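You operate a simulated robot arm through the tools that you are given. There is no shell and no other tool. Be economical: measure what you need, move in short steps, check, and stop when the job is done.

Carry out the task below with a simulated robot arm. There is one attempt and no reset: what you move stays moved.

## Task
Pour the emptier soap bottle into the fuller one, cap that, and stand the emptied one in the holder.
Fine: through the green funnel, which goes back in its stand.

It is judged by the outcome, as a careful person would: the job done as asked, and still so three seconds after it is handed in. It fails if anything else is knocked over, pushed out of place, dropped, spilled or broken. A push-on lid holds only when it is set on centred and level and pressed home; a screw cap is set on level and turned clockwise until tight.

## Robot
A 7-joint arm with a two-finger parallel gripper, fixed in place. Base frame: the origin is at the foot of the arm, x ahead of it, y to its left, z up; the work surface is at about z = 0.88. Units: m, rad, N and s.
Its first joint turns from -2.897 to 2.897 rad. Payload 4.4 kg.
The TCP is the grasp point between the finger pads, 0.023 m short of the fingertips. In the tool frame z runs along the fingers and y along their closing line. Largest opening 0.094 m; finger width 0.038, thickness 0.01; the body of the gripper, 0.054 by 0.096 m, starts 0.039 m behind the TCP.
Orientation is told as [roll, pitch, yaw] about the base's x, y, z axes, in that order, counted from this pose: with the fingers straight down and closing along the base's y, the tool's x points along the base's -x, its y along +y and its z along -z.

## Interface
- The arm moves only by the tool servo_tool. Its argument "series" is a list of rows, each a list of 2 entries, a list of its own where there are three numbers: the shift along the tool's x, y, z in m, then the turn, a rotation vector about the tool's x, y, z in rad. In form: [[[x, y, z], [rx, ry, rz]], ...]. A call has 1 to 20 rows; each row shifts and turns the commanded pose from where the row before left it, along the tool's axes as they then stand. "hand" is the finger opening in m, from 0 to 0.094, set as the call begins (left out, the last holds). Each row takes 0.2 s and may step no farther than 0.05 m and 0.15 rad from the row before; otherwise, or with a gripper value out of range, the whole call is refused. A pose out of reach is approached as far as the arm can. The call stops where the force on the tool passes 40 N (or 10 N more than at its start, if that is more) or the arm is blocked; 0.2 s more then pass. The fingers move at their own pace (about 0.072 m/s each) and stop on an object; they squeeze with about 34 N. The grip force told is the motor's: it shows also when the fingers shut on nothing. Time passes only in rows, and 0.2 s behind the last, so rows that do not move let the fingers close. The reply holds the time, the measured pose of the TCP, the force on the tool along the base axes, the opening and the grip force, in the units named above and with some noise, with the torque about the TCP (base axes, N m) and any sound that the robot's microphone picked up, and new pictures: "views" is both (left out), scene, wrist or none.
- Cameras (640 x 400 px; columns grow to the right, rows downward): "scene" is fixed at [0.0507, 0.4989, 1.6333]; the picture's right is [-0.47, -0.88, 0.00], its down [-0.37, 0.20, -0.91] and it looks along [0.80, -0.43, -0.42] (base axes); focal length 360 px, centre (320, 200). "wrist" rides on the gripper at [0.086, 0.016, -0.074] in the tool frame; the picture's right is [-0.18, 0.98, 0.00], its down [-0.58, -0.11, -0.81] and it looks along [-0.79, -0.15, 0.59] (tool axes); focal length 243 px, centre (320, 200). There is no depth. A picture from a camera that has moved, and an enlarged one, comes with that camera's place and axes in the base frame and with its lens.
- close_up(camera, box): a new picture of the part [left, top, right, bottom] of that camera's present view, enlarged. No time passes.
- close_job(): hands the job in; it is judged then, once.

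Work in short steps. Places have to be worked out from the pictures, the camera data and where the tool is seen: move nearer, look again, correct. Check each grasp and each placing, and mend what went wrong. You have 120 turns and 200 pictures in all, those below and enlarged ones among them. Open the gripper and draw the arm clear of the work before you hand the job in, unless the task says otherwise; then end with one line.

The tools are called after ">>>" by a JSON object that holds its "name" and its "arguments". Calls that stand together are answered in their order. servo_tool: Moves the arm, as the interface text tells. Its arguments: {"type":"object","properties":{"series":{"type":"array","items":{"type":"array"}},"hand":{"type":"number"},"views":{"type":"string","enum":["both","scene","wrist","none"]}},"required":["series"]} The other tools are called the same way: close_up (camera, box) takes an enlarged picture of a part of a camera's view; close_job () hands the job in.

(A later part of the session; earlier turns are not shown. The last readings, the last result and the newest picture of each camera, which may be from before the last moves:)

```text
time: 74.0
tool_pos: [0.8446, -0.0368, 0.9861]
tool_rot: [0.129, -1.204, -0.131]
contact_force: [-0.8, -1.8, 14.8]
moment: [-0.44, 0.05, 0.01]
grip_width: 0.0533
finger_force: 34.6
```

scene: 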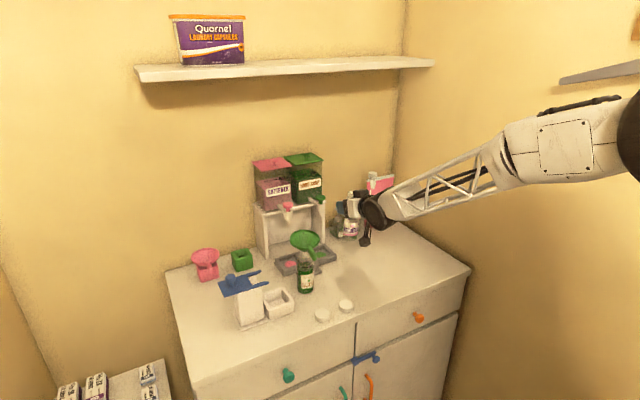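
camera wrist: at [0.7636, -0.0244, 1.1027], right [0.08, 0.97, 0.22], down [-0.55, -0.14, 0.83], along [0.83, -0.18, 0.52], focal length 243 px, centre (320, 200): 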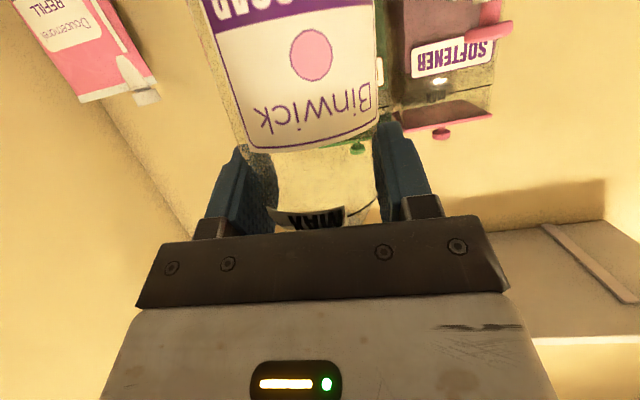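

Contact (15 N) – the bottle is on the counter. Opening gently.

>>> {"name": "servo_tool", "arguments": {"series": [[[-0.0007, 0, -0.0003], [0, 0, 0]], [[0, 0, 0], [0, 0, 0]], [[0, 0, 0], [0, 0, 0]], [[0, 0, 0], [0, 0, 0]]], "hand": 0.088}}

>>> {"name": "close_up", "arguments": {"camera": "scene", "box": [290, 220, 410, 330]}}

```text
time: 75.0
tool_pos: [0.8445, -0.0363, 0.9854]
tool_rot: [0.127, -1.203, -0.132]
contact_force: [-0.7, -0.3, 0.3]
moment: [0.01, 0.02, -0.02]
grip_width: 0.0881
finger_force: 0.0
camera wrist: at [0.744, -0.0168, 0.9329], right [0.08, 0.97, 0.22], down [-0.55, -0.14, 0.83], along [0.83, -0.18, 0.52], focal length 243 px, centre (320, 200)
```

scene: 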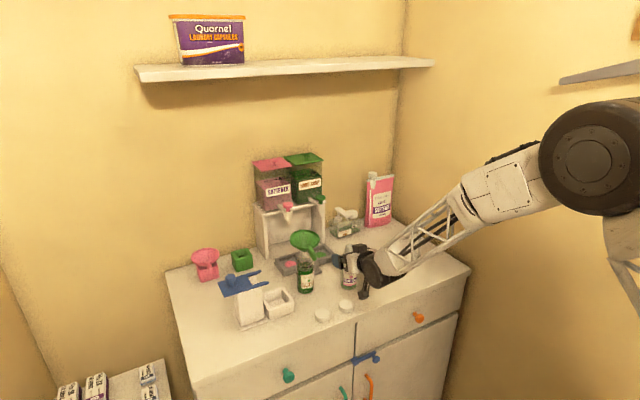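
wrist: 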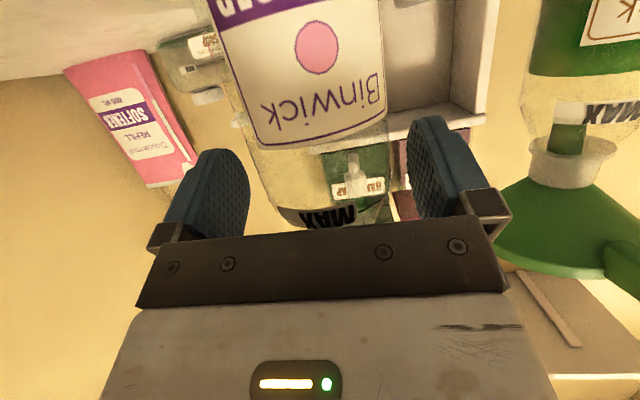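

```text
3.64 times, centred on (350, 275) of scene
camera zoom: at [0.0507, 0.4989, 1.6333], right [-0.47, -0.88, 0.0], down [-0.37, 0.2, -0.91], along [0.8, -0.43, -0.42], focal length 1308 px, centre (211, -73)
```

zoom: 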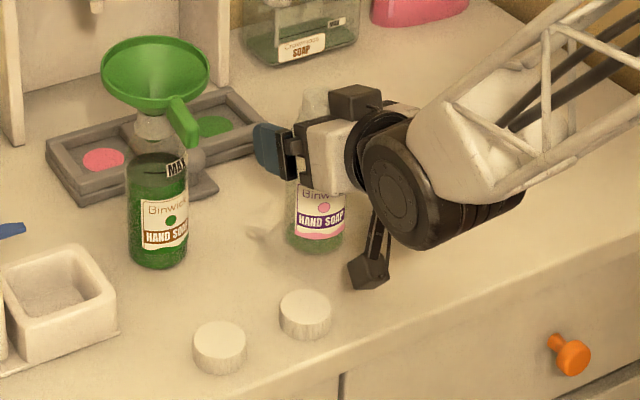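

Bottle stands free. Backing out, rising, and re-orienting to the camera-up configuration used for the funnel handle.

>>> {"name": "servo_tool", "arguments": {"series": [[[0, 0, -0.03], [0, 0, 0]], [[0, 0, -0.045], [0, 0, 0]], [[0, 0, -0.045], [0, 0, 0]], [[-0.0396, 0.002, -0.0155], [0, 0, 0]], [[-0.0396, 0.002, -0.0155], [0, 0, 0]], [[-0.0396, 0.002, -0.0155], [0, 0, 0]], [[-0.0396, 0.002, -0.0155], [0, 0, 0]], [[0, 0, 0], [0.128, 0, 0]], [[0, 0, 0], [0, 0.135, 0]], [[0, 0, 0], [0, 0.135, 0]], [[0, 0, 0], [0, 0.135, 0]], [[0, 0, 0], [0, 0.135, 0]], [[0, 0, 0], [0, 0.135, 0]], [[0, 0, 0], [-0.033, 0, -0.056]]], "views": "scene"}}

>>> {"name": "servo_tool", "arguments": {"series": [[[0, 0, 0], [0, 0, -0.15]], [[0, 0, 0], [0, 0, -0.15]], [[0, 0, 0], [0, 0, -0.15]], [[0, 0, 0], [0, 0, -0.15]], [[0, 0, 0], [0, 0, -0.15]], [[0, 0, 0], [0, 0, -0.15]], [[0, 0, 0], [0, 0, -0.15]], [[0, 0, 0], [0, 0, -0.15]], [[0, 0, 0], [0, 0, -0.15]], [[0, 0, 0], [0, 0, -0.15]], [[0, 0, 0], [0, 0, -0.15]], [[0, 0, 0], [0, 0, -0.15]], [[0, 0, 0], [0, 0, -0.15]], [[0, 0, 0], [0, 0, -0.15]], [[0, 0, 0], [0, 0, -0.15]], [[0, 0, 0], [0, 0, -0.15]], [[0, 0, 0], [0, 0, -0.15]], [[0, 0, 0], [0, 0, -0.15]], [[0, 0, 0], [0, 0, -0.15]], [[0, 0, 0], [0, 0, -0.15]]], "views": "none", "hand": 0.045}}

```text
time: 78.0
tool_pos: [0.7312, -0.0487, 1.209]
tool_rot: [-0.147, -0.76, 0.021]
contact_force: [0.2, 3.4, -1.3]
moment: [0.01, -0.08, -0.23]
grip_width: 0.0879
finger_force: 0.1
out of reach, approached as far as the arm can: row 10, 11, 12
```

scene: 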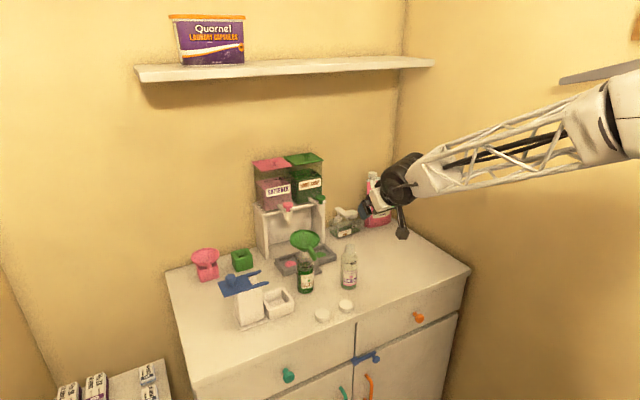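

```text
time: 82.2
tool_pos: [0.6626, -0.0417, 0.9059]
tool_rot: [-0.208, 0.751, 2.735]
contact_force: [0.6, -0.2, 0.4]
moment: [-0.02, -0.03, -0.01]
grip_width: 0.0449
finger_force: 0.1
out of reach, approached as far as the arm can: row 2, 3, 4, 5, 6, 9, 10, 11, 12, 13, 14, 15, 16, 17, 18, 19, 20
```

Some poses were reported out of reach and the TCP wandered low. Looking before moving on.

>>> {"name": "servo_tool", "arguments": {"series": [[[0, 0, 0], [0, 0, 0]]]}}

```text
time: 82.6
tool_pos: [0.662, -0.0414, 0.9064]
tool_rot: [-0.203, 0.751, 2.736]
contact_force: [-0.8, 0.7, 0.5]
moment: [0.0, -0.02, -0.05]
grip_width: 0.045
finger_force: 0.0
camera wrist: at [0.6635, -0.0766, 1.0159], right [-0.38, -0.88, -0.27], down [-0.92, 0.33, 0.2], along [-0.08, 0.32, -0.94], focal length 243 px, centre (320, 200)
```

scene: 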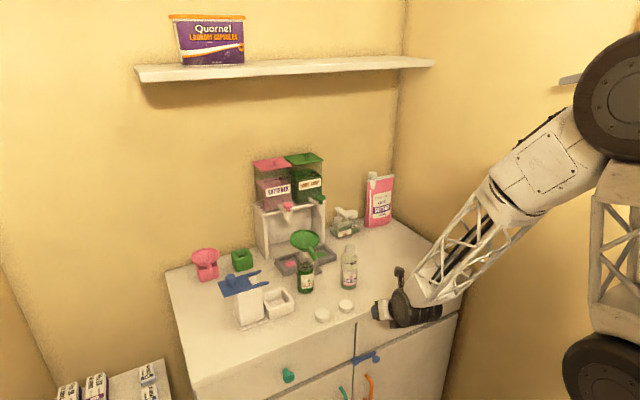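
wrist: 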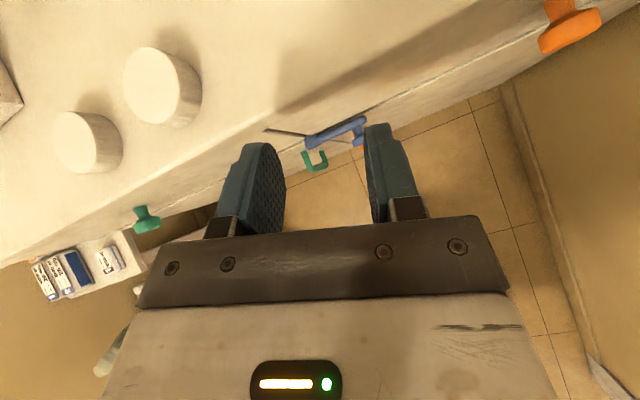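

Nothing was touched (hand is in front of the counter edge). Raising straight up and toward the earlier good spot (0.65,0.1,1.2).

>>> {"name": "servo_tool", "arguments": {"series": [[[0.0243, -0.0044, -0.0357], [0, 0, 0]], [[0.0243, -0.0044, -0.0357], [0, 0, 0]], [[0.0243, -0.0044, -0.0357], [0, 0, 0]], [[0.0243, -0.0044, -0.0357], [0, 0, 0]], [[0.0243, -0.0044, -0.0357], [0, 0, 0]], [[0.0243, -0.0044, -0.0357], [0, 0, 0]], [[0.0243, -0.0044, -0.0357], [0, 0, 0]]], "views": "none"}}

```text
time: 84.2
tool_pos: [0.6571, -0.0378, 1.1103]
tool_rot: [-0.512, 0.672, 2.448]
contact_force: [-1.0, 0.8, -0.7]
moment: [0.06, -0.04, -0.03]
grip_width: 0.0452
finger_force: 0.1
out of reach, approached as far as the arm can: row 1, 2, 5, 6, 7
```

>>> {"name": "servo_tool", "arguments": {"series": [[[0, 0, 0], [0, 0, 0.1]], [[0, 0, 0], [0, 0, 0.1]], [[0, 0, 0], [0, 0, 0.1]], [[-0.006, -0.04, -0.0125], [0, 0, 0]], [[-0.006, -0.04, -0.0125], [0, 0, 0]], [[-0.006, -0.04, -0.0125], [0, 0, 0]], [[-0.006, -0.04, -0.0125], [0, 0, 0]]]}}

```text
time: 85.8
tool_pos: [0.6791, 0.0668, 1.1766]
tool_rot: [-0.46, 0.735, 2.386]
contact_force: [-1.1, 1.7, -1.5]
moment: [0.04, -0.15, -0.15]
grip_width: 0.045
finger_force: 0.1
out of reach, approached as far as the arm can: row 4, 5
camera wrist: at [0.6632, 0.0148, 1.2783], right [-0.49, -0.75, -0.45], down [-0.87, 0.46, 0.18], along [0.07, 0.48, -0.88], focal length 243 px, centre (320, 200)
```

scene: 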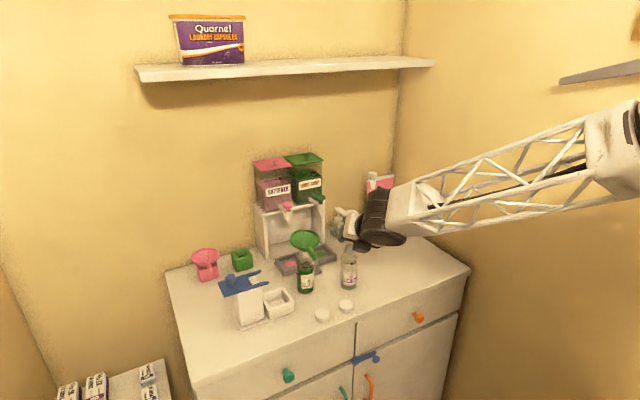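
wrist: 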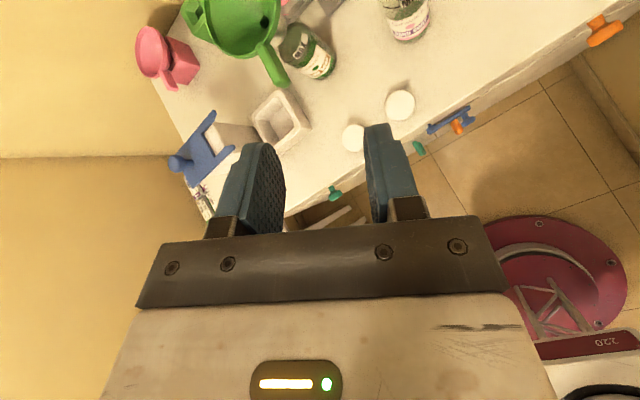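

Re-orienting: shift toward (0.74,0.13), reduce pitch, then complete the remaining ~0.46 rad roll.

>>> {"name": "servo_tool", "arguments": {"series": [[[0.008, -0.044, 0.011], [0, 0, 0]], [[0.008, -0.044, 0.011], [0, 0, 0]], [[0, 0, 0], [-0.046, -0.093, 0]], [[0, 0, 0], [-0.046, -0.093, 0]], [[0, 0, 0], [-0.046, -0.093, 0]], [[0, 0, 0], [0, 0, -0.115]], [[0, 0, 0], [0, 0, -0.115]], [[0, 0, 0], [0, 0, -0.115]], [[0, 0, 0], [0, 0, -0.115]], [[0, 0, 0], [0, 0, 0]]]}}

```text
time: 88.0
tool_pos: [0.7385, 0.1312, 1.2027]
tool_rot: [-0.057, 0.517, 2.962]
contact_force: [0.7, 0.2, 0.4]
moment: [0.03, 0.02, 0.01]
grip_width: 0.045
finger_force: 0.0
camera wrist: at [0.7729, 0.1021, 1.3083], right [-0.31, -0.94, -0.14], down [-0.88, 0.22, 0.42], along [-0.36, 0.25, -0.9], focal length 243 px, centre (320, 200)
```

scene: 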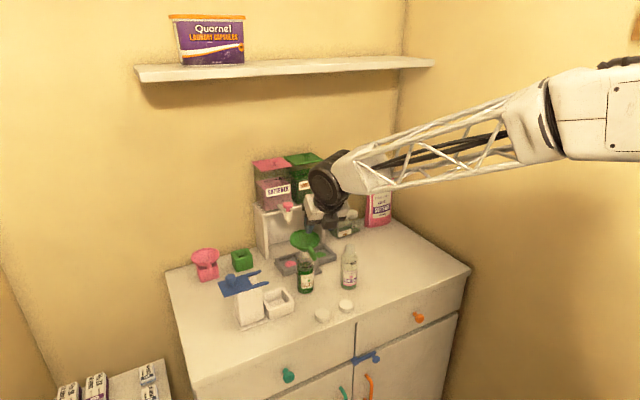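
wrist: 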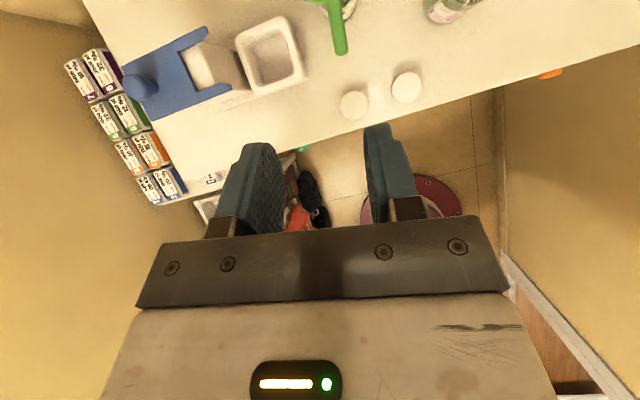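

Good configuration again. Finishing the roll and moving to 7 cm short of the funnel handle (handle end ≈ (0.815,0.105,1.062)).

>>> {"name": "servo_tool", "arguments": {"series": [[[0, 0, 0], [0, 0, -0.1]], [[-0.0007, 0.0068, 0.0297], [0, 0, 0]], [[-0.0007, 0.0068, 0.0297], [0, 0, 0]], [[-0.0007, 0.0068, 0.0297], [0, 0, 0]], [[0, 0, 0], [0, 0, 0]]]}}

```text
time: 89.2
tool_pos: [0.7786, 0.1069, 1.1233]
tool_rot: [-0.005, 0.523, 3.074]
contact_force: [0.5, 0.6, 0.0]
moment: [0.02, -0.01, 0.0]
grip_width: 0.0449
finger_force: 0.1
camera wrist: at [0.8159, 0.0877, 1.2306], right [-0.22, -0.97, -0.09], down [-0.9, 0.17, 0.41], along [-0.38, 0.17, -0.91], focal length 243 px, centre (320, 200)
```

scene: 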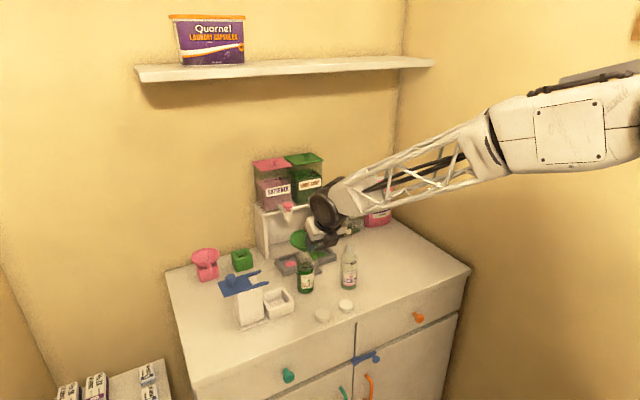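
wrist: 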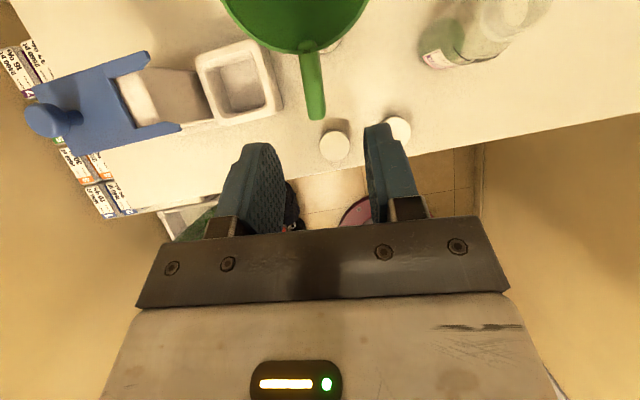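

Handle spans x 0.805–0.842 at y≈0.106. Advancing to straddle it.

>>> {"name": "servo_tool", "arguments": {"series": [[[-0.0004, -0.0006, 0.0227], [0, 0, 0]], [[-0.0004, -0.0006, 0.0227], [0, 0, 0]], [[-0.0004, -0.0006, 0.0227], [0, 0, 0]], [[0, 0, 0], [0, 0, 0]]], "views": "wrist"}}

>>> {"name": "close_up", "arguments": {"camera": "scene", "box": [280, 215, 340, 300]}}

```text
time: 90.2
tool_pos: [0.8134, 0.1067, 1.0643]
tool_rot: [-0.001, 0.52, 3.077]
contact_force: [-0.2, -0.6, 0.8]
moment: [0.0, -0.01, 0.0]
grip_width: 0.045
finger_force: 0.2
camera wrist: at [0.8497, 0.0876, 1.1708], right [-0.22, -0.97, -0.09], down [-0.9, 0.17, 0.41], along [-0.38, 0.18, -0.91], focal length 243 px, centre (320, 200)
```

wrist: 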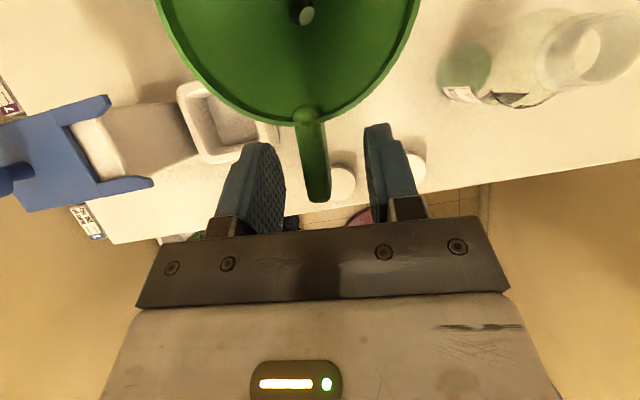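

```text
4.71 times, centred on (310, 258) of scene
camera zoom: at [0.0507, 0.4989, 1.6333], right [-0.47, -0.88, 0.0], down [-0.37, 0.2, -0.91], along [0.8, -0.43, -0.42], focal length 1693 px, centre (367, -71)
```

zoom: 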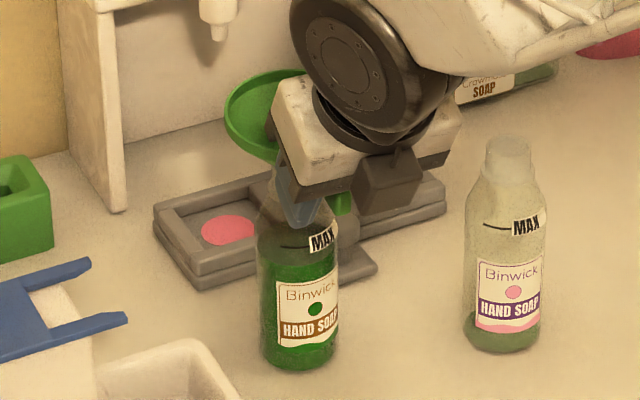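

Handle is now deep between the pads. Closing on it.

>>> {"name": "servo_tool", "arguments": {"series": [[[0, 0, 0], [0, 0, 0]], [[0, 0, 0], [0, 0, 0]], [[0, 0, 0], [0, 0, 0]], [[0, 0, 0], [0, 0, 0]]], "hand": 0.0, "views": "wrist"}}

>>> {"name": "close_up", "arguments": {"camera": "scene", "box": [330, 240, 370, 300]}}

```text
time: 91.2
tool_pos: [0.8129, 0.1081, 1.0646]
tool_rot: [-0.003, 0.52, 3.076]
contact_force: [0.7, -0.8, -0.4]
moment: [0.01, -0.02, -0.02]
grip_width: 0.0108
finger_force: 34.1
camera wrist: at [0.8496, 0.0877, 1.1709], right [-0.22, -0.97, -0.09], down [-0.9, 0.17, 0.41], along [-0.38, 0.17, -0.91], focal length 243 px, centre (320, 200)
```

wrist: 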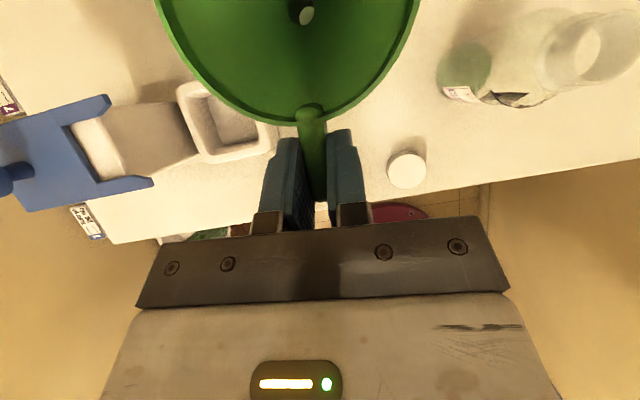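

```text
6.67 times, centred on (350, 270) of scene
camera zoom: at [0.0507, 0.4989, 1.6333], right [-0.47, -0.88, 0.0], down [-0.37, 0.2, -0.91], along [0.8, -0.43, -0.42], focal length 2399 px, centre (120, -267)
```

zoom: 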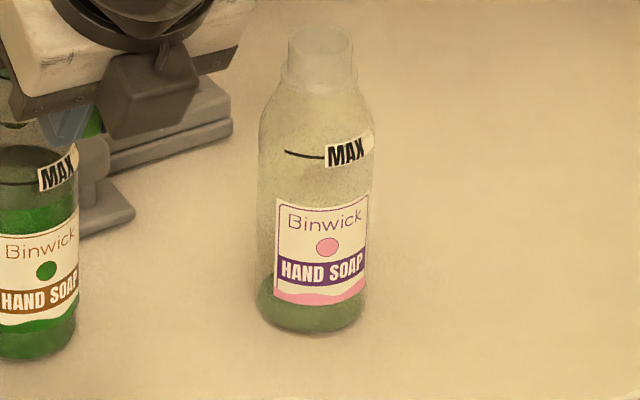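

Funnel handle gripped without side load. One closer look at the emptied bottle's bottom, where a faint green tint shows.

>>> {"name": "close_up", "arguments": {"camera": "scene", "box": [340, 270, 360, 292]}}

```text
16.00 times, centred on (350, 281) of scene
camera zoom: at [0.0507, 0.4989, 1.6333], right [-0.47, -0.88, 0.0], down [-0.37, 0.2, -0.91], along [0.8, -0.43, -0.42], focal length 5757 px, centre (-160, -1096)
```

zoom: 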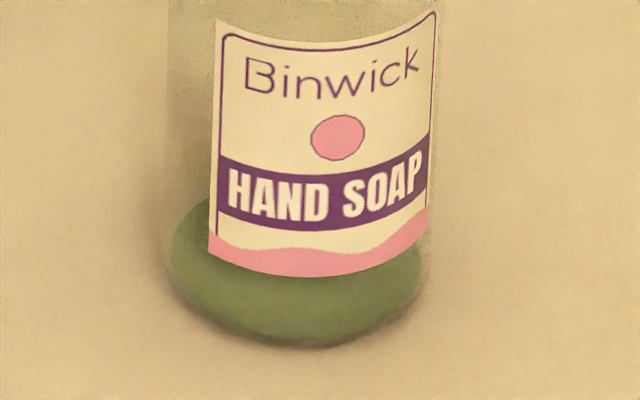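

Just a thin film – effectively drained. Lifting the funnel straight up out of the neck.

>>> {"name": "servo_tool", "arguments": {"series": [[[0.005, 0, -0.0087], [0, 0, 0]], [[0.0075, 0, -0.013], [0, 0, 0]], [[0.01, 0, -0.0174], [0, 0, 0]], [[0.0125, 0, -0.0217], [0, 0, 0]], [[0.0125, 0, -0.0217], [0, 0, 0]], [[0, 0, 0], [0, 0, 0]], [[0, 0, 0], [0, 0, 0]], [[0, 0, 0], [0, 0, 0]]], "views": "none"}}

>>> {"name": "close_up", "arguments": {"camera": "scene", "box": [275, 195, 345, 300]}}

>>> {"name": "close_up", "arguments": {"camera": "wrist", "box": [180, 0, 460, 175]}}

```text
time: 93.0
tool_pos: [0.8132, 0.1072, 1.1583]
tool_rot: [-0.003, 0.52, 3.077]
contact_force: [-0.3, 0.1, -1.2]
moment: [-0.04, 0.03, 0.01]
grip_width: 0.011
finger_force: 33.5
```

```text
3.81 times, centred on (310, 248) of scene
camera zoom: at [0.0507, 0.4989, 1.6333], right [-0.47, -0.88, 0.0], down [-0.37, 0.2, -0.91], along [0.8, -0.43, -0.42], focal length 1371 px, centre (358, 19)
```

zoom: 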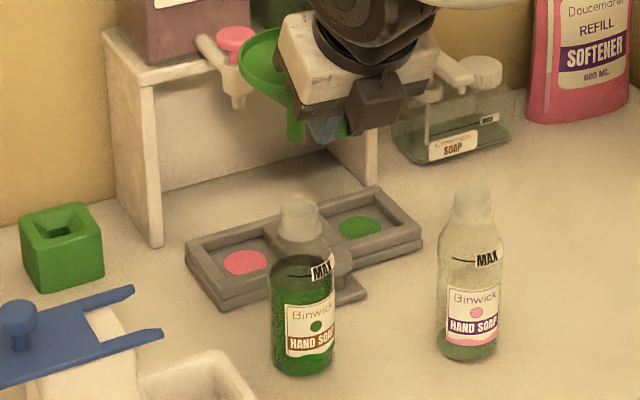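

```text
2.29 times, centred on (320, 88) of wrist
camera zoom: at [0.8492, 0.0872, 1.2663], right [-0.22, -0.97, -0.09], down [-0.9, 0.17, 0.41], along [-0.38, 0.17, -0.91], focal length 555 px, centre (320, 457)
```

zoom: 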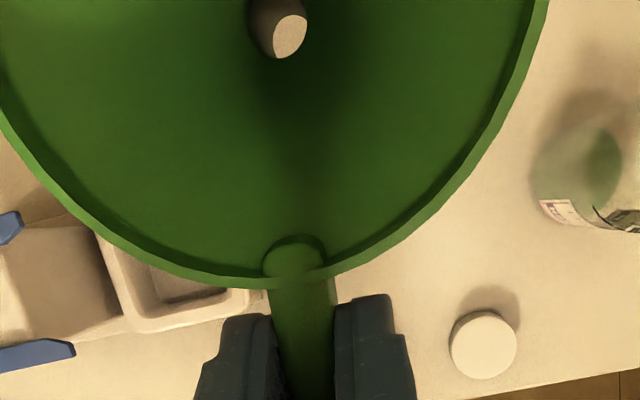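

Funnel is out, upright and dry underneath. Carrying it back above its stand (hole at about (1.103,0.237)).

>>> {"name": "servo_tool", "arguments": {"series": [[[0.0216, -0.0214, 0.0214], [0, 0, 0]], [[0.0216, -0.0214, 0.0214], [0, 0, 0]], [[0.0216, -0.0214, 0.0214], [0, 0, 0]], [[0.0216, -0.0214, 0.0214], [0, 0, 0]], [[0.0216, -0.0214, 0.0214], [0, 0, 0]], [[0.0216, -0.0214, 0.0214], [0, 0, 0]], [[0.0216, -0.0214, 0.0214], [0, 0, 0]], [[0, 0, 0], [0, 0, 0]]], "views": "wrist"}}

>>> {"name": "close_up", "arguments": {"camera": "scene", "box": [215, 205, 275, 280]}}

```text
time: 94.8
tool_pos: [1.0292, 0.2444, 1.1037]
tool_rot: [0.0, 0.518, 3.075]
contact_force: [0.2, 0.1, 0.0]
moment: [-0.04, 0.04, -0.01]
grip_width: 0.0111
finger_force: 33.8
camera wrist: at [1.0653, 0.2242, 1.2111], right [-0.22, -0.97, -0.09], down [-0.9, 0.17, 0.41], along [-0.38, 0.17, -0.91], focal length 243 px, centre (320, 200)
```

wrist: 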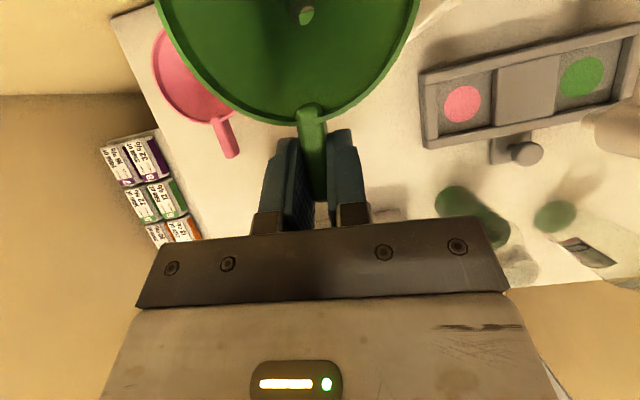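

```text
5.33 times, centred on (245, 242) of scene
camera zoom: at [0.0507, 0.4989, 1.6333], right [-0.47, -0.88, 0.0], down [-0.37, 0.2, -0.91], along [0.8, -0.43, -0.42], focal length 1919 px, centre (720, -27)
```

zoom: 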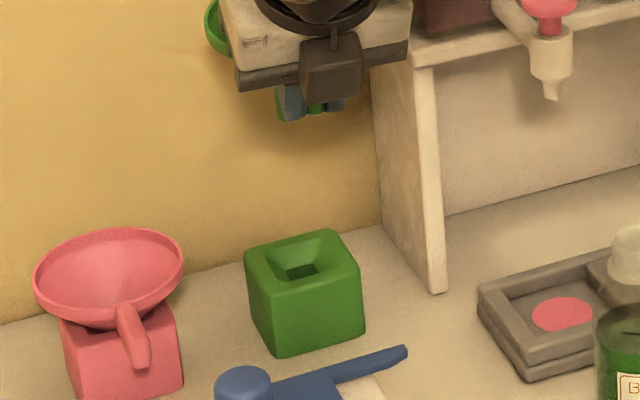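

Spout projects within a few mm of the stand's tapered hole. Lowering ~9.5 cm with +4 mm in x.

>>> {"name": "servo_tool", "arguments": {"series": [[[-0.0146, 0, 0.0282], [0, 0, 0]], [[-0.0146, 0, 0.0282], [0, 0, 0]], [[-0.0146, 0, 0.0282], [0, 0, 0]], [[0, 0, 0], [0, 0, 0]]], "views": "wrist"}}

>>> {"name": "close_up", "arguments": {"camera": "scene", "box": [215, 205, 275, 280]}}

```text
time: 95.8
tool_pos: [1.0323, 0.2434, 1.008]
tool_rot: [-0.001, 0.52, 3.075]
contact_force: [0.2, -1.5, 0.8]
moment: [0.0, 0.0, 0.01]
grip_width: 0.0111
finger_force: 33.7
camera wrist: at [1.0687, 0.2237, 1.1161], right [-0.22, -0.97, -0.09], down [-0.9, 0.17, 0.41], along [-0.38, 0.17, -0.91], focal length 243 px, centre (320, 200)
```

wrist: 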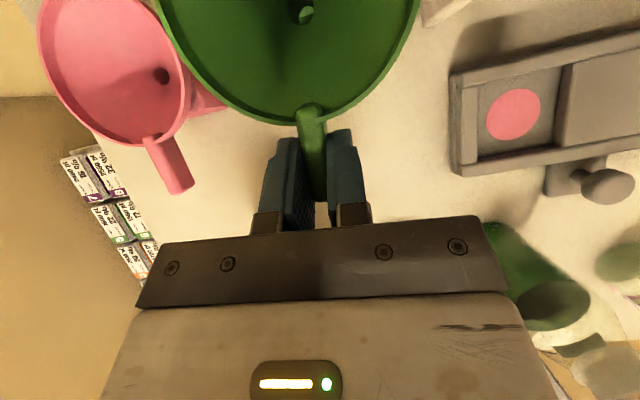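

```text
5.33 times, centred on (245, 242) of scene
camera zoom: at [0.0507, 0.4989, 1.6333], right [-0.47, -0.88, 0.0], down [-0.37, 0.2, -0.91], along [0.8, -0.43, -0.42], focal length 1919 px, centre (720, -27)
```

zoom: 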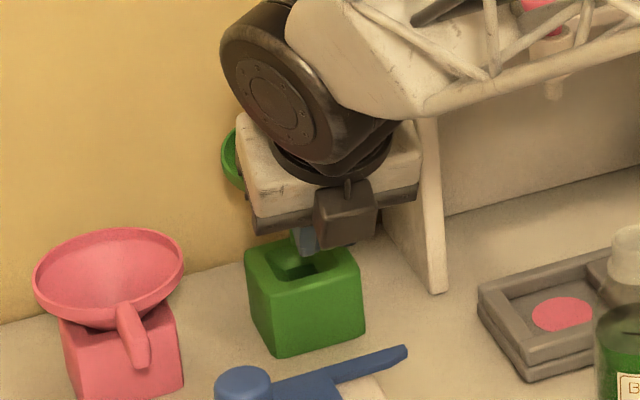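

Spout is at the hole opening. Continue down 3 cm in small steps.

>>> {"name": "servo_tool", "arguments": {"series": [[[-0.004, 0, 0.0069], [0, 0, 0]], [[-0.004, 0, 0.0069], [0, 0, 0]], [[-0.004, 0, 0.0069], [0, 0, 0]], [[-0.003, 0, 0.0052], [0, 0, 0]], [[0, 0, 0], [0, 0, 0]]], "views": "none"}}

>>> {"name": "close_up", "arguments": {"camera": "scene", "box": [215, 225, 265, 280]}}

```text
time: 97.0
tool_pos: [1.0319, 0.2423, 0.9786]
tool_rot: [-0.001, 0.52, 3.077]
contact_force: [0.2, 0.4, -0.5]
moment: [-0.03, 0.03, -0.02]
grip_width: 0.0112
finger_force: 33.4
```

```text
7.27 times, centred on (240, 252) of scene
camera zoom: at [0.0507, 0.4989, 1.6333], right [-0.47, -0.88, 0.0], down [-0.37, 0.2, -0.91], along [0.8, -0.43, -0.42], focal length 2617 px, centre (902, -182)
```

zoom: 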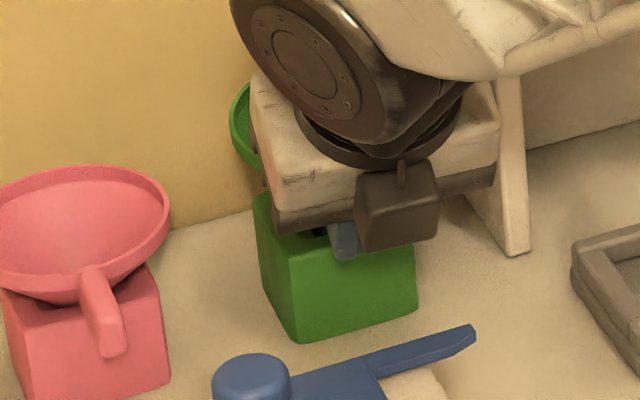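

>>> {"name": "servo_tool", "arguments": {"series": [[[-0.0025, 0, 0.0043], [0, 0, 0]], [[-0.0025, 0, 0.0043], [0, 0, 0]], [[-0.0025, 0, 0.0043], [0, 0, 0]], [[-0.0015, 0, 0.0026], [0, 0, 0]], [[0, 0, 0], [0, 0, 0]]], "views": "wrist"}}

```text
time: 98.2
tool_pos: [1.032, 0.2422, 0.9603]
tool_rot: [-0.002, 0.521, 3.076]
contact_force: [0.3, 1.6, -0.1]
moment: [0.01, 0.05, 0.04]
grip_width: 0.0108
finger_force: 33.8
camera wrist: at [1.0684, 0.2232, 1.0685], right [-0.22, -0.97, -0.09], down [-0.9, 0.17, 0.41], along [-0.38, 0.17, -0.91], focal length 243 px, centre (320, 200)
```

wrist: 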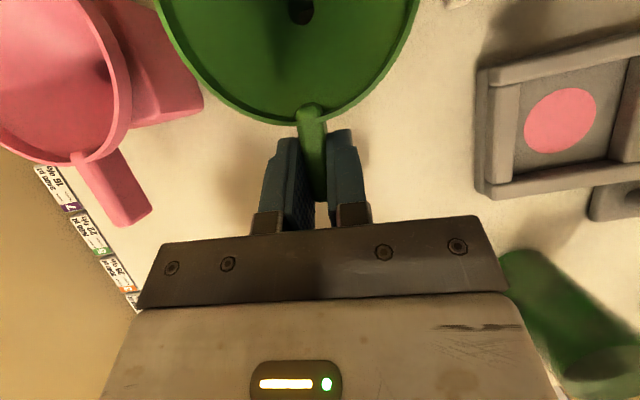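

Still free; creeping down in 2 mm steps until contact.

>>> {"name": "servo_tool", "arguments": {"series": [[[-0.001, 0, 0.00175], [0, 0, 0]], [[-0.001, 0, 0.00175], [0, 0, 0]], [[-0.001, 0, 0.00175], [0, 0, 0]], [[0, 0, 0], [0, 0, 0]]], "views": "none"}}

>>> {"name": "close_up", "arguments": {"camera": "scene", "box": [215, 225, 265, 280]}}

```text
time: 99.2
tool_pos: [1.033, 0.2425, 0.9568]
tool_rot: [-0.003, 0.522, 3.075]
contact_force: [8.1, 1.3, 11.8]
moment: [0.0, -0.93, 0.04]
grip_width: 0.0108
finger_force: 34.5
```

```text
7.27 times, centred on (240, 252) of scene
camera zoom: at [0.0507, 0.4989, 1.6333], right [-0.47, -0.88, 0.0], down [-0.37, 0.2, -0.91], along [0.8, -0.43, -0.42], focal length 2617 px, centre (902, -182)
```

zoom: 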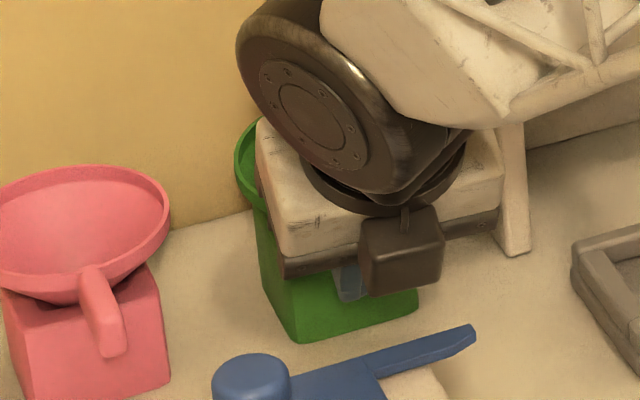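

Contact with some +x reaction; shifting +x 2 mm and pressing 1.5 mm more.

>>> {"name": "servo_tool", "arguments": {"series": [[[0.0017, 0, 0.001], [0, 0, 0]], [[-0.0005, 0, 0.0013], [0, 0, 0]], [[0, 0, 0], [0, 0, 0]]], "views": "wrist"}}

```text
time: 100.0
tool_pos: [1.033, 0.2427, 0.9545]
tool_rot: [-0.001, 0.523, 3.076]
contact_force: [-12.0, 2.6, 24.9]
moment: [0.01, 0.09, 0.08]
grip_width: 0.011
finger_force: 34.3
camera wrist: at [1.0702, 0.2233, 1.0621], right [-0.22, -0.97, -0.09], down [-0.9, 0.17, 0.41], along [-0.38, 0.18, -0.91], focal length 243 px, centre (320, 200)
```

wrist: 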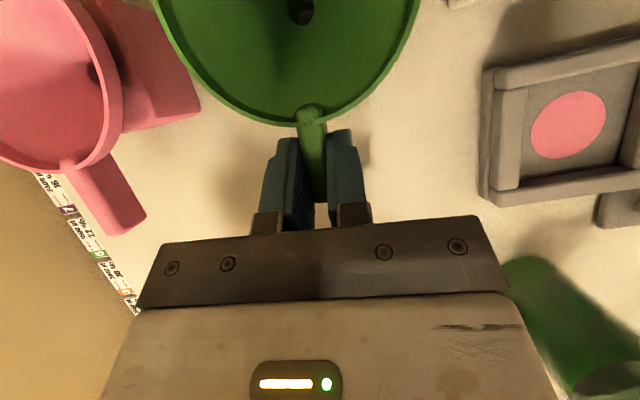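

Seated (z matches the original pose). Relieving the load and releasing.

>>> {"name": "servo_tool", "arguments": {"series": [[[-0.0004, 0, -0.0014], [0, 0, 0]], [[0, 0, 0], [0, 0, 0]]], "views": "none"}}

>>> {"name": "servo_tool", "arguments": {"series": [[[0, 0, 0], [0, 0, 0]], [[0, 0, 0], [0, 0, 0]], [[0, 0, 0], [0, 0, 0]]], "hand": 0.045, "views": "wrist"}}

```text
time: 100.6
tool_pos: [1.0331, 0.2425, 0.955]
tool_rot: [-0.001, 0.521, 3.075]
contact_force: [15.8, 2.8, 15.0]
moment: [0.04, -0.91, 0.29]
grip_width: 0.0109
finger_force: 33.9
```

```text
time: 101.4
tool_pos: [1.0326, 0.2425, 0.9551]
tool_rot: [-0.002, 0.519, 3.076]
contact_force: [-0.6, 0.3, 0.1]
moment: [0.01, 0.03, -0.02]
grip_width: 0.0452
finger_force: 0.1
camera wrist: at [1.0694, 0.2231, 1.0615], right [-0.22, -0.97, -0.09], down [-0.9, 0.17, 0.41], along [-0.38, 0.17, -0.91], focal length 243 px, centre (320, 200)
```

wrist: 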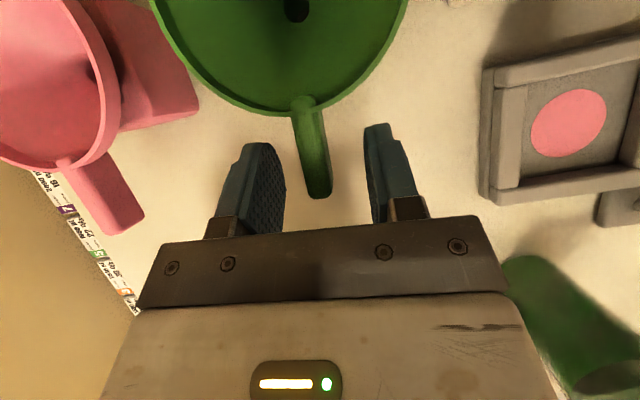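

Funnel is back in its stand. Retreating and moving above the caps, while pitching the tool to straight down.

>>> {"name": "servo_tool", "arguments": {"series": [[[0, 0, -0.025], [0, 0, 0]], [[0, 0, -0.04], [0, 0, 0]], [[0, 0, -0.045], [0, 0, 0]], [[-0.0214, 0.0241, -0.0314], [0, 0, 0]], [[-0.0214, 0.0241, -0.0314], [0, 0, 0]], [[-0.0214, 0.0241, -0.0314], [0, 0, 0]], [[-0.0214, 0.0241, -0.0314], [0, 0, 0]], [[-0.0214, 0.0241, -0.0314], [0, 0, 0]], [[-0.0214, 0.0241, -0.0314], [0, 0, 0]], [[0, 0, 0], [0, -0.13, 0]], [[0, 0, 0], [0, -0.13, 0]], [[0, 0, 0], [0, -0.13, 0]], [[0, 0, 0], [0, -0.13, 0]]], "hand": 0.045, "views": "none"}}

>>> {"name": "close_up", "arguments": {"camera": "scene", "box": [170, 215, 370, 340]}}

```text
time: 104.2
tool_pos: [0.7648, 0.1158, 1.1498]
tool_rot: [-0.002, -0.002, 3.078]
contact_force: [0.0, -0.2, -1.4]
moment: [-0.01, 0.01, -0.02]
grip_width: 0.045
finger_force: 0.0
```

```text
3.20 times, centred on (270, 278) of scene
camera zoom: at [0.0507, 0.4989, 1.6333], right [-0.47, -0.88, 0.0], down [-0.37, 0.2, -0.91], along [0.8, -0.43, -0.42], focal length 1152 px, centre (480, -48)
```

zoom: 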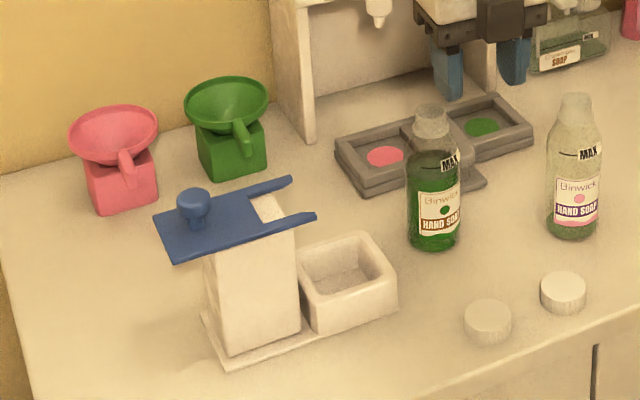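

Everything is in place. Rotating the tool 90° so the camera points toward −y (away from the bottle), then localizing the cap.

>>> {"name": "servo_tool", "arguments": {"series": [[[0, 0, 0], [0, 0, 0.143]], [[0, 0, 0], [0, 0, 0.143]], [[0, 0, 0], [0, 0, 0.143]], [[0, 0, 0], [0, 0, 0.143]], [[0, 0, 0], [0, 0, 0.143]], [[0, 0, 0], [0, 0, 0.143]], [[0, 0, 0], [0, 0, 0.143]], [[0, 0, 0], [0, 0, 0.143]], [[0, 0, 0], [0, 0, 0.143]], [[0, 0, 0], [0, 0, 0.143]], [[0, 0, 0], [0, 0, 0.143]]], "hand": 0.08, "views": "wrist"}}

```text
time: 106.6
tool_pos: [0.7635, 0.1143, 1.151]
tool_rot: [-0.001, -0.001, 1.501]
contact_force: [0.6, -0.7, 0.1]
moment: [-0.01, -0.01, 0.01]
grip_width: 0.08
finger_force: 0.1
camera wrist: at [0.742, 0.0293, 1.2238], right [-0.97, 0.25, 0.0], down [0.15, 0.57, 0.81], along [0.2, 0.78, -0.59], focal length 243 px, centre (320, 200)
```

wrist: 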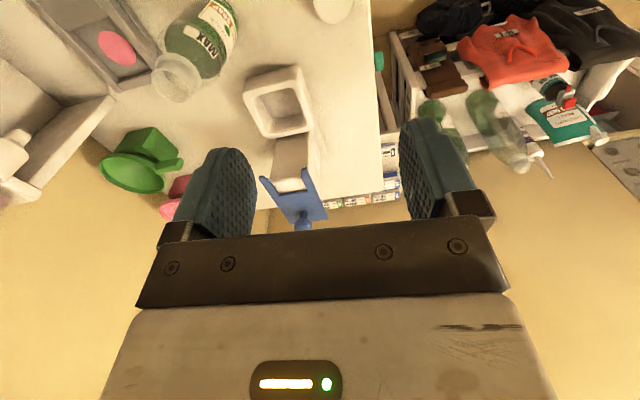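

Cap 1 is at about (0.753,0.114), top at z≈0.90. Descending to z≈0.96 above it and checking.

>>> {"name": "servo_tool", "arguments": {"series": [[[0, 0.0021, 0.038], [0, 0, 0]], [[0, 0.0021, 0.038], [0, 0, 0]], [[0, 0.0021, 0.038], [0, 0, 0]], [[0, 0.0021, 0.038], [0, 0, 0]], [[0, 0.0021, 0.036], [0, 0, 0]]], "views": "none"}}

>>> {"name": "close_up", "arguments": {"camera": "scene", "box": [285, 255, 375, 340]}}

>>> {"name": "close_up", "arguments": {"camera": "wrist", "box": [180, 0, 460, 175]}}

```text
time: 107.8
tool_pos: [0.7532, 0.1156, 0.962]
tool_rot: [-0.001, -0.001, 1.505]
contact_force: [-0.1, -0.6, 1.2]
moment: [0.02, -0.02, 0.0]
grip_width: 0.08
finger_force: 0.0
```

```text
4.71 times, centred on (330, 298) of scene
camera zoom: at [0.0507, 0.4989, 1.6333], right [-0.47, -0.88, 0.0], down [-0.37, 0.2, -0.91], along [0.8, -0.43, -0.42], focal length 1693 px, centre (273, -259)
```

zoom: 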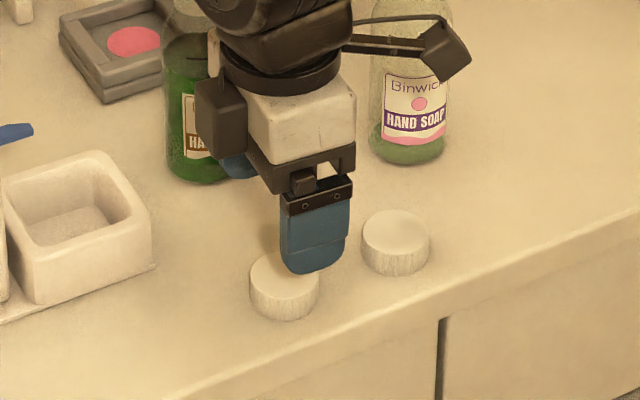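

```text
2.29 times, centred on (320, 88) of wrist
camera zoom: at [0.7315, 0.0303, 1.0356], right [-0.97, 0.25, 0.0], down [0.15, 0.57, 0.81], along [0.2, 0.78, -0.59], focal length 555 px, centre (320, 457)
```

zoom: 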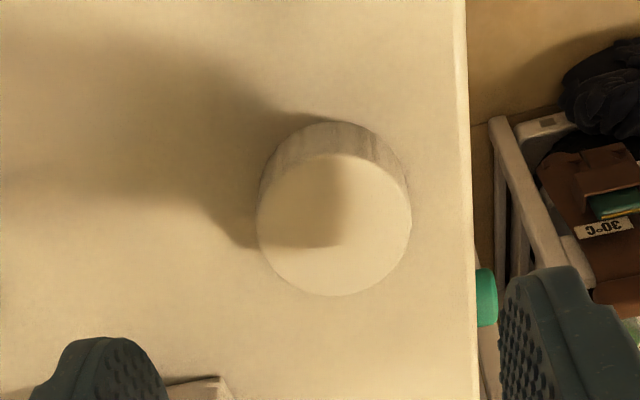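

Refined cap centre (0.748,0.1105). Correcting and descending so the pads surround the cap.

>>> {"name": "servo_tool", "arguments": {"series": [[[0.0054, 0.0048, 0.02], [0, 0, 0]], [[0, 0, 0.022], [0, 0, 0]], [[0, 0, 0.013], [0, 0, 0]], [[0, 0, 0], [0, 0, 0]]], "views": "wrist"}}

```text
time: 108.8
tool_pos: [0.7486, 0.1109, 0.9066]
tool_rot: [0.0, -0.001, 1.502]
contact_force: [-0.4, -0.1, 0.6]
moment: [-0.01, -0.03, 0.01]
grip_width: 0.0802
finger_force: 0.1
camera wrist: at [0.7263, 0.0252, 0.9811], right [-0.97, 0.25, 0.0], down [0.15, 0.57, 0.81], along [0.2, 0.78, -0.59], focal length 243 px, centre (320, 200)
```

wrist: 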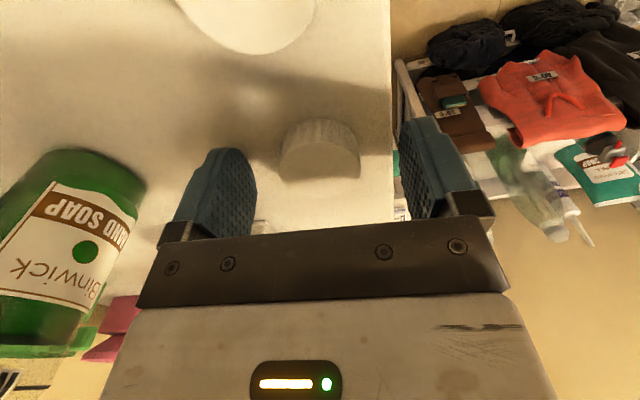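

Cap is centred between the pads. Closing.

>>> {"name": "servo_tool", "arguments": {"series": [[[0, 0, 0], [0, 0, 0]], [[0, 0, 0], [0, 0, 0]], [[0, 0, 0], [0, 0, 0]], [[0, 0, 0], [0, 0, 0]]], "hand": 0.0, "views": "none"}}

>>> {"name": "servo_tool", "arguments": {"series": [[[0, 0, -0.02], [0, 0, 0]], [[0, 0, -0.04], [0, 0, 0]], [[0, 0, -0.045], [0, 0, 0]], [[0, 0, -0.045], [0, 0, 0]]], "views": "wrist"}}

>>> {"name": "close_up", "arguments": {"camera": "scene", "box": [280, 210, 380, 310]}}

```text
time: 109.8
tool_pos: [0.7489, 0.1118, 0.9066]
tool_rot: [0.0, -0.002, 1.503]
contact_force: [0.4, 0.7, 0.8]
moment: [0.03, 0.02, 0.0]
grip_width: 0.0404
finger_force: 33.9
```

```text
time: 110.8
tool_pos: [0.7486, 0.111, 1.0565]
tool_rot: [0.003, -0.001, 1.503]
contact_force: [0.6, 0.1, -0.2]
moment: [0.01, 0.01, 0.0]
grip_width: 0.04
finger_force: 33.8
camera wrist: at [0.727, 0.0244, 1.1309], right [-0.97, 0.25, 0.0], down [0.15, 0.57, 0.81], along [0.2, 0.78, -0.59], focal length 243 px, centre (320, 200)
```

wrist: 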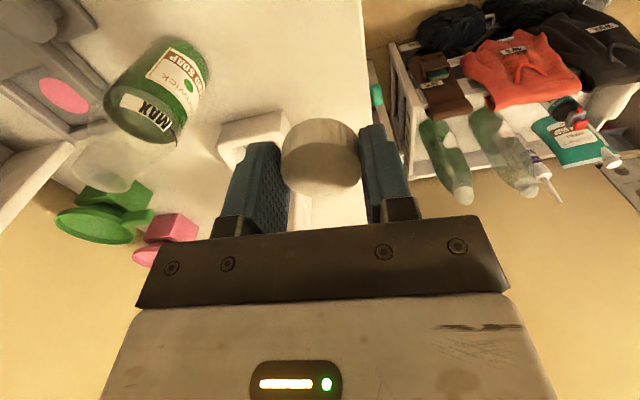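

```text
4.00 times, centred on (330, 260) of scene
camera zoom: at [0.0507, 0.4989, 1.6333], right [-0.47, -0.88, 0.0], down [-0.37, 0.2, -0.91], along [0.8, -0.43, -0.42], focal length 1439 px, centre (280, -40)
```

zoom: 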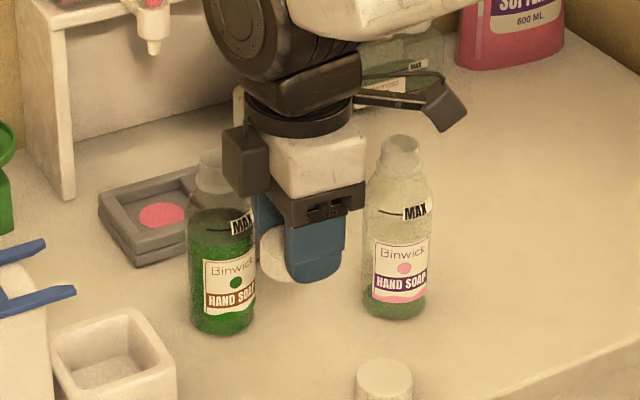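

Cap held (40 mm). Raising, moving over the bottle mouth (≈(0.886,0.1025,1.04)) and unwinding the roll for a long clockwise turn.

>>> {"name": "servo_tool", "arguments": {"series": [[[0, 0, -0.04], [0, 0, 0]], [[0, 0, -0.04], [0, 0, 0]], [[0, -0.0458, 0], [0, 0, 0]], [[0, -0.0458, 0], [0, 0, 0]], [[0, -0.0458, 0], [0, 0, 0]], [[0, 0, 0], [0, 0, -0.143]], [[0, 0, 0], [0, 0, -0.143]], [[0, 0, 0], [0, 0, -0.143]], [[0, 0, 0], [0, 0, -0.143]], [[0, 0, 0], [0, 0, -0.143]], [[0, 0, 0], [0, 0, -0.143]], [[0, 0, 0], [0, 0, -0.143]], [[0, 0, 0], [0, 0, -0.143]], [[0, 0, 0], [0, 0, -0.143]], [[0, 0, 0], [0, 0, -0.143]], [[0, 0, 0], [0, 0, 0]]], "views": "wrist"}}

>>> {"name": "close_up", "arguments": {"camera": "scene", "box": [275, 205, 345, 275]}}

```text
time: 114.2
tool_pos: [0.8868, 0.1009, 1.1361]
tool_rot: [-0.001, 0.0, 2.933]
contact_force: [0.6, 0.0, 1.0]
moment: [0.03, -0.01, 0.03]
grip_width: 0.0401
finger_force: 33.6
camera wrist: at [0.967, 0.0673, 1.2108], right [-0.38, -0.92, 0.0], down [-0.55, 0.23, 0.81], along [-0.74, 0.31, -0.59], focal length 243 px, centre (320, 200)
```

wrist: 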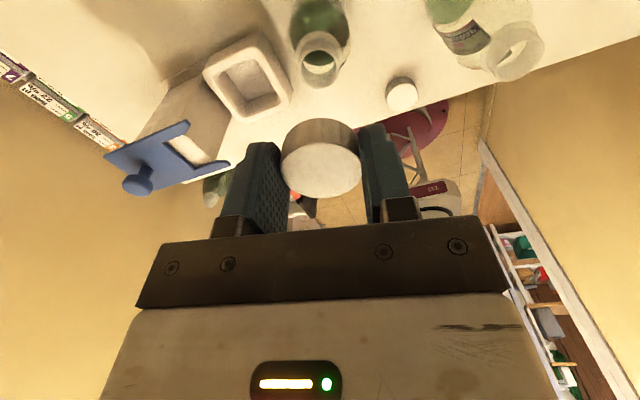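

```text
5.71 times, centred on (310, 240) of scene
camera zoom: at [0.0507, 0.4989, 1.6333], right [-0.47, -0.88, 0.0], down [-0.37, 0.2, -0.91], along [0.8, -0.43, -0.42], focal length 2056 px, centre (377, -29)
```

zoom: 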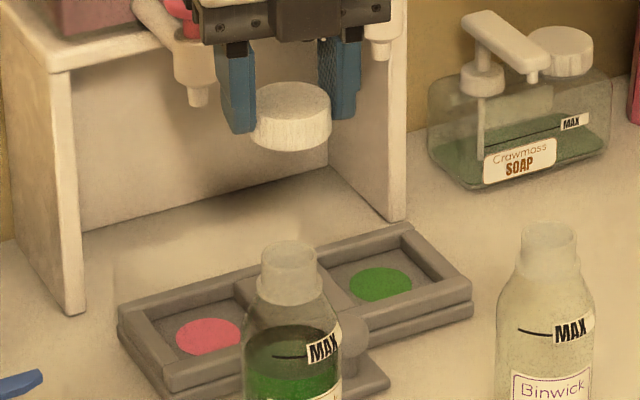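

Cap level and nearly above the mouth; estimates put the mouth at about (0.891,0.101). Shifting +4 mm and descending to just above it.

>>> {"name": "servo_tool", "arguments": {"series": [[[0.0039, -0.0008, 0.025], [0, 0, 0]], [[0, 0, 0.03], [0, 0, 0]], [[0, 0, 0], [0, 0, 0]]], "views": "none"}}

>>> {"name": "close_up", "arguments": {"camera": "scene", "box": [290, 220, 330, 260]}}

>>> {"name": "close_up", "arguments": {"camera": "wrist", "box": [220, 20, 420, 200]}}

```text
time: 115.0
tool_pos: [0.8904, 0.1008, 1.0802]
tool_rot: [-0.001, -0.001, 2.933]
contact_force: [0.2, -0.5, 0.0]
moment: [0.01, 0.01, 0.02]
grip_width: 0.0401
finger_force: 34.0
```

```text
10.00 times, centred on (310, 240) of scene
camera zoom: at [0.0507, 0.4989, 1.6333], right [-0.47, -0.88, 0.0], down [-0.37, 0.2, -0.91], along [0.8, -0.43, -0.42], focal length 3598 px, centre (420, -200)
```

zoom: 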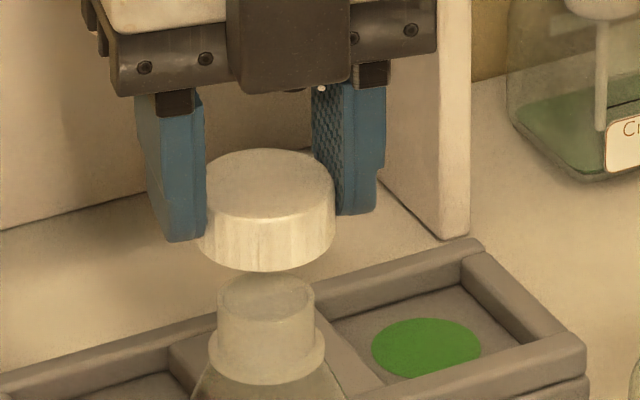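

```text
2.22 times, centred on (320, 110) of wrist
camera zoom: at [0.9707, 0.0674, 1.1556], right [-0.38, -0.92, 0.0], down [-0.55, 0.23, 0.81], along [-0.74, 0.31, -0.59], focal length 539 px, centre (320, 400)
```

zoom: 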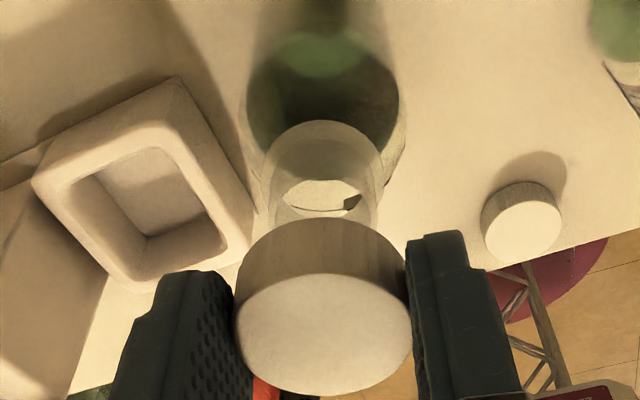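

Columns line up in the scene view. Zooming on the mouth in the wrist view to check depth alignment.

>>> {"name": "close_up", "arguments": {"camera": "wrist", "box": [280, 60, 360, 130]}}

```text
5.71 times, centred on (320, 95) of wrist
camera zoom: at [0.9707, 0.0674, 1.1556], right [-0.38, -0.92, 0.0], down [-0.55, 0.23, 0.81], along [-0.74, 0.31, -0.59], focal length 1386 px, centre (320, 800)
```

zoom: 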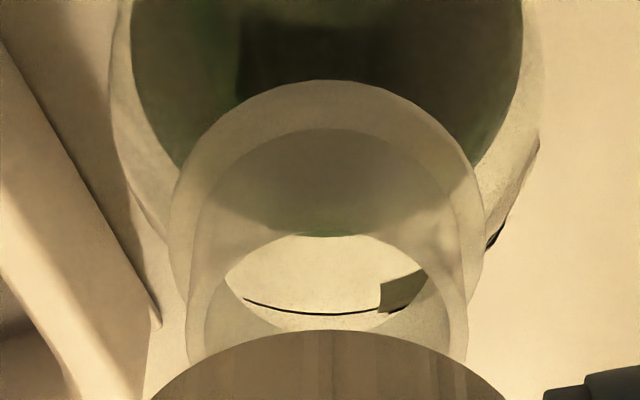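

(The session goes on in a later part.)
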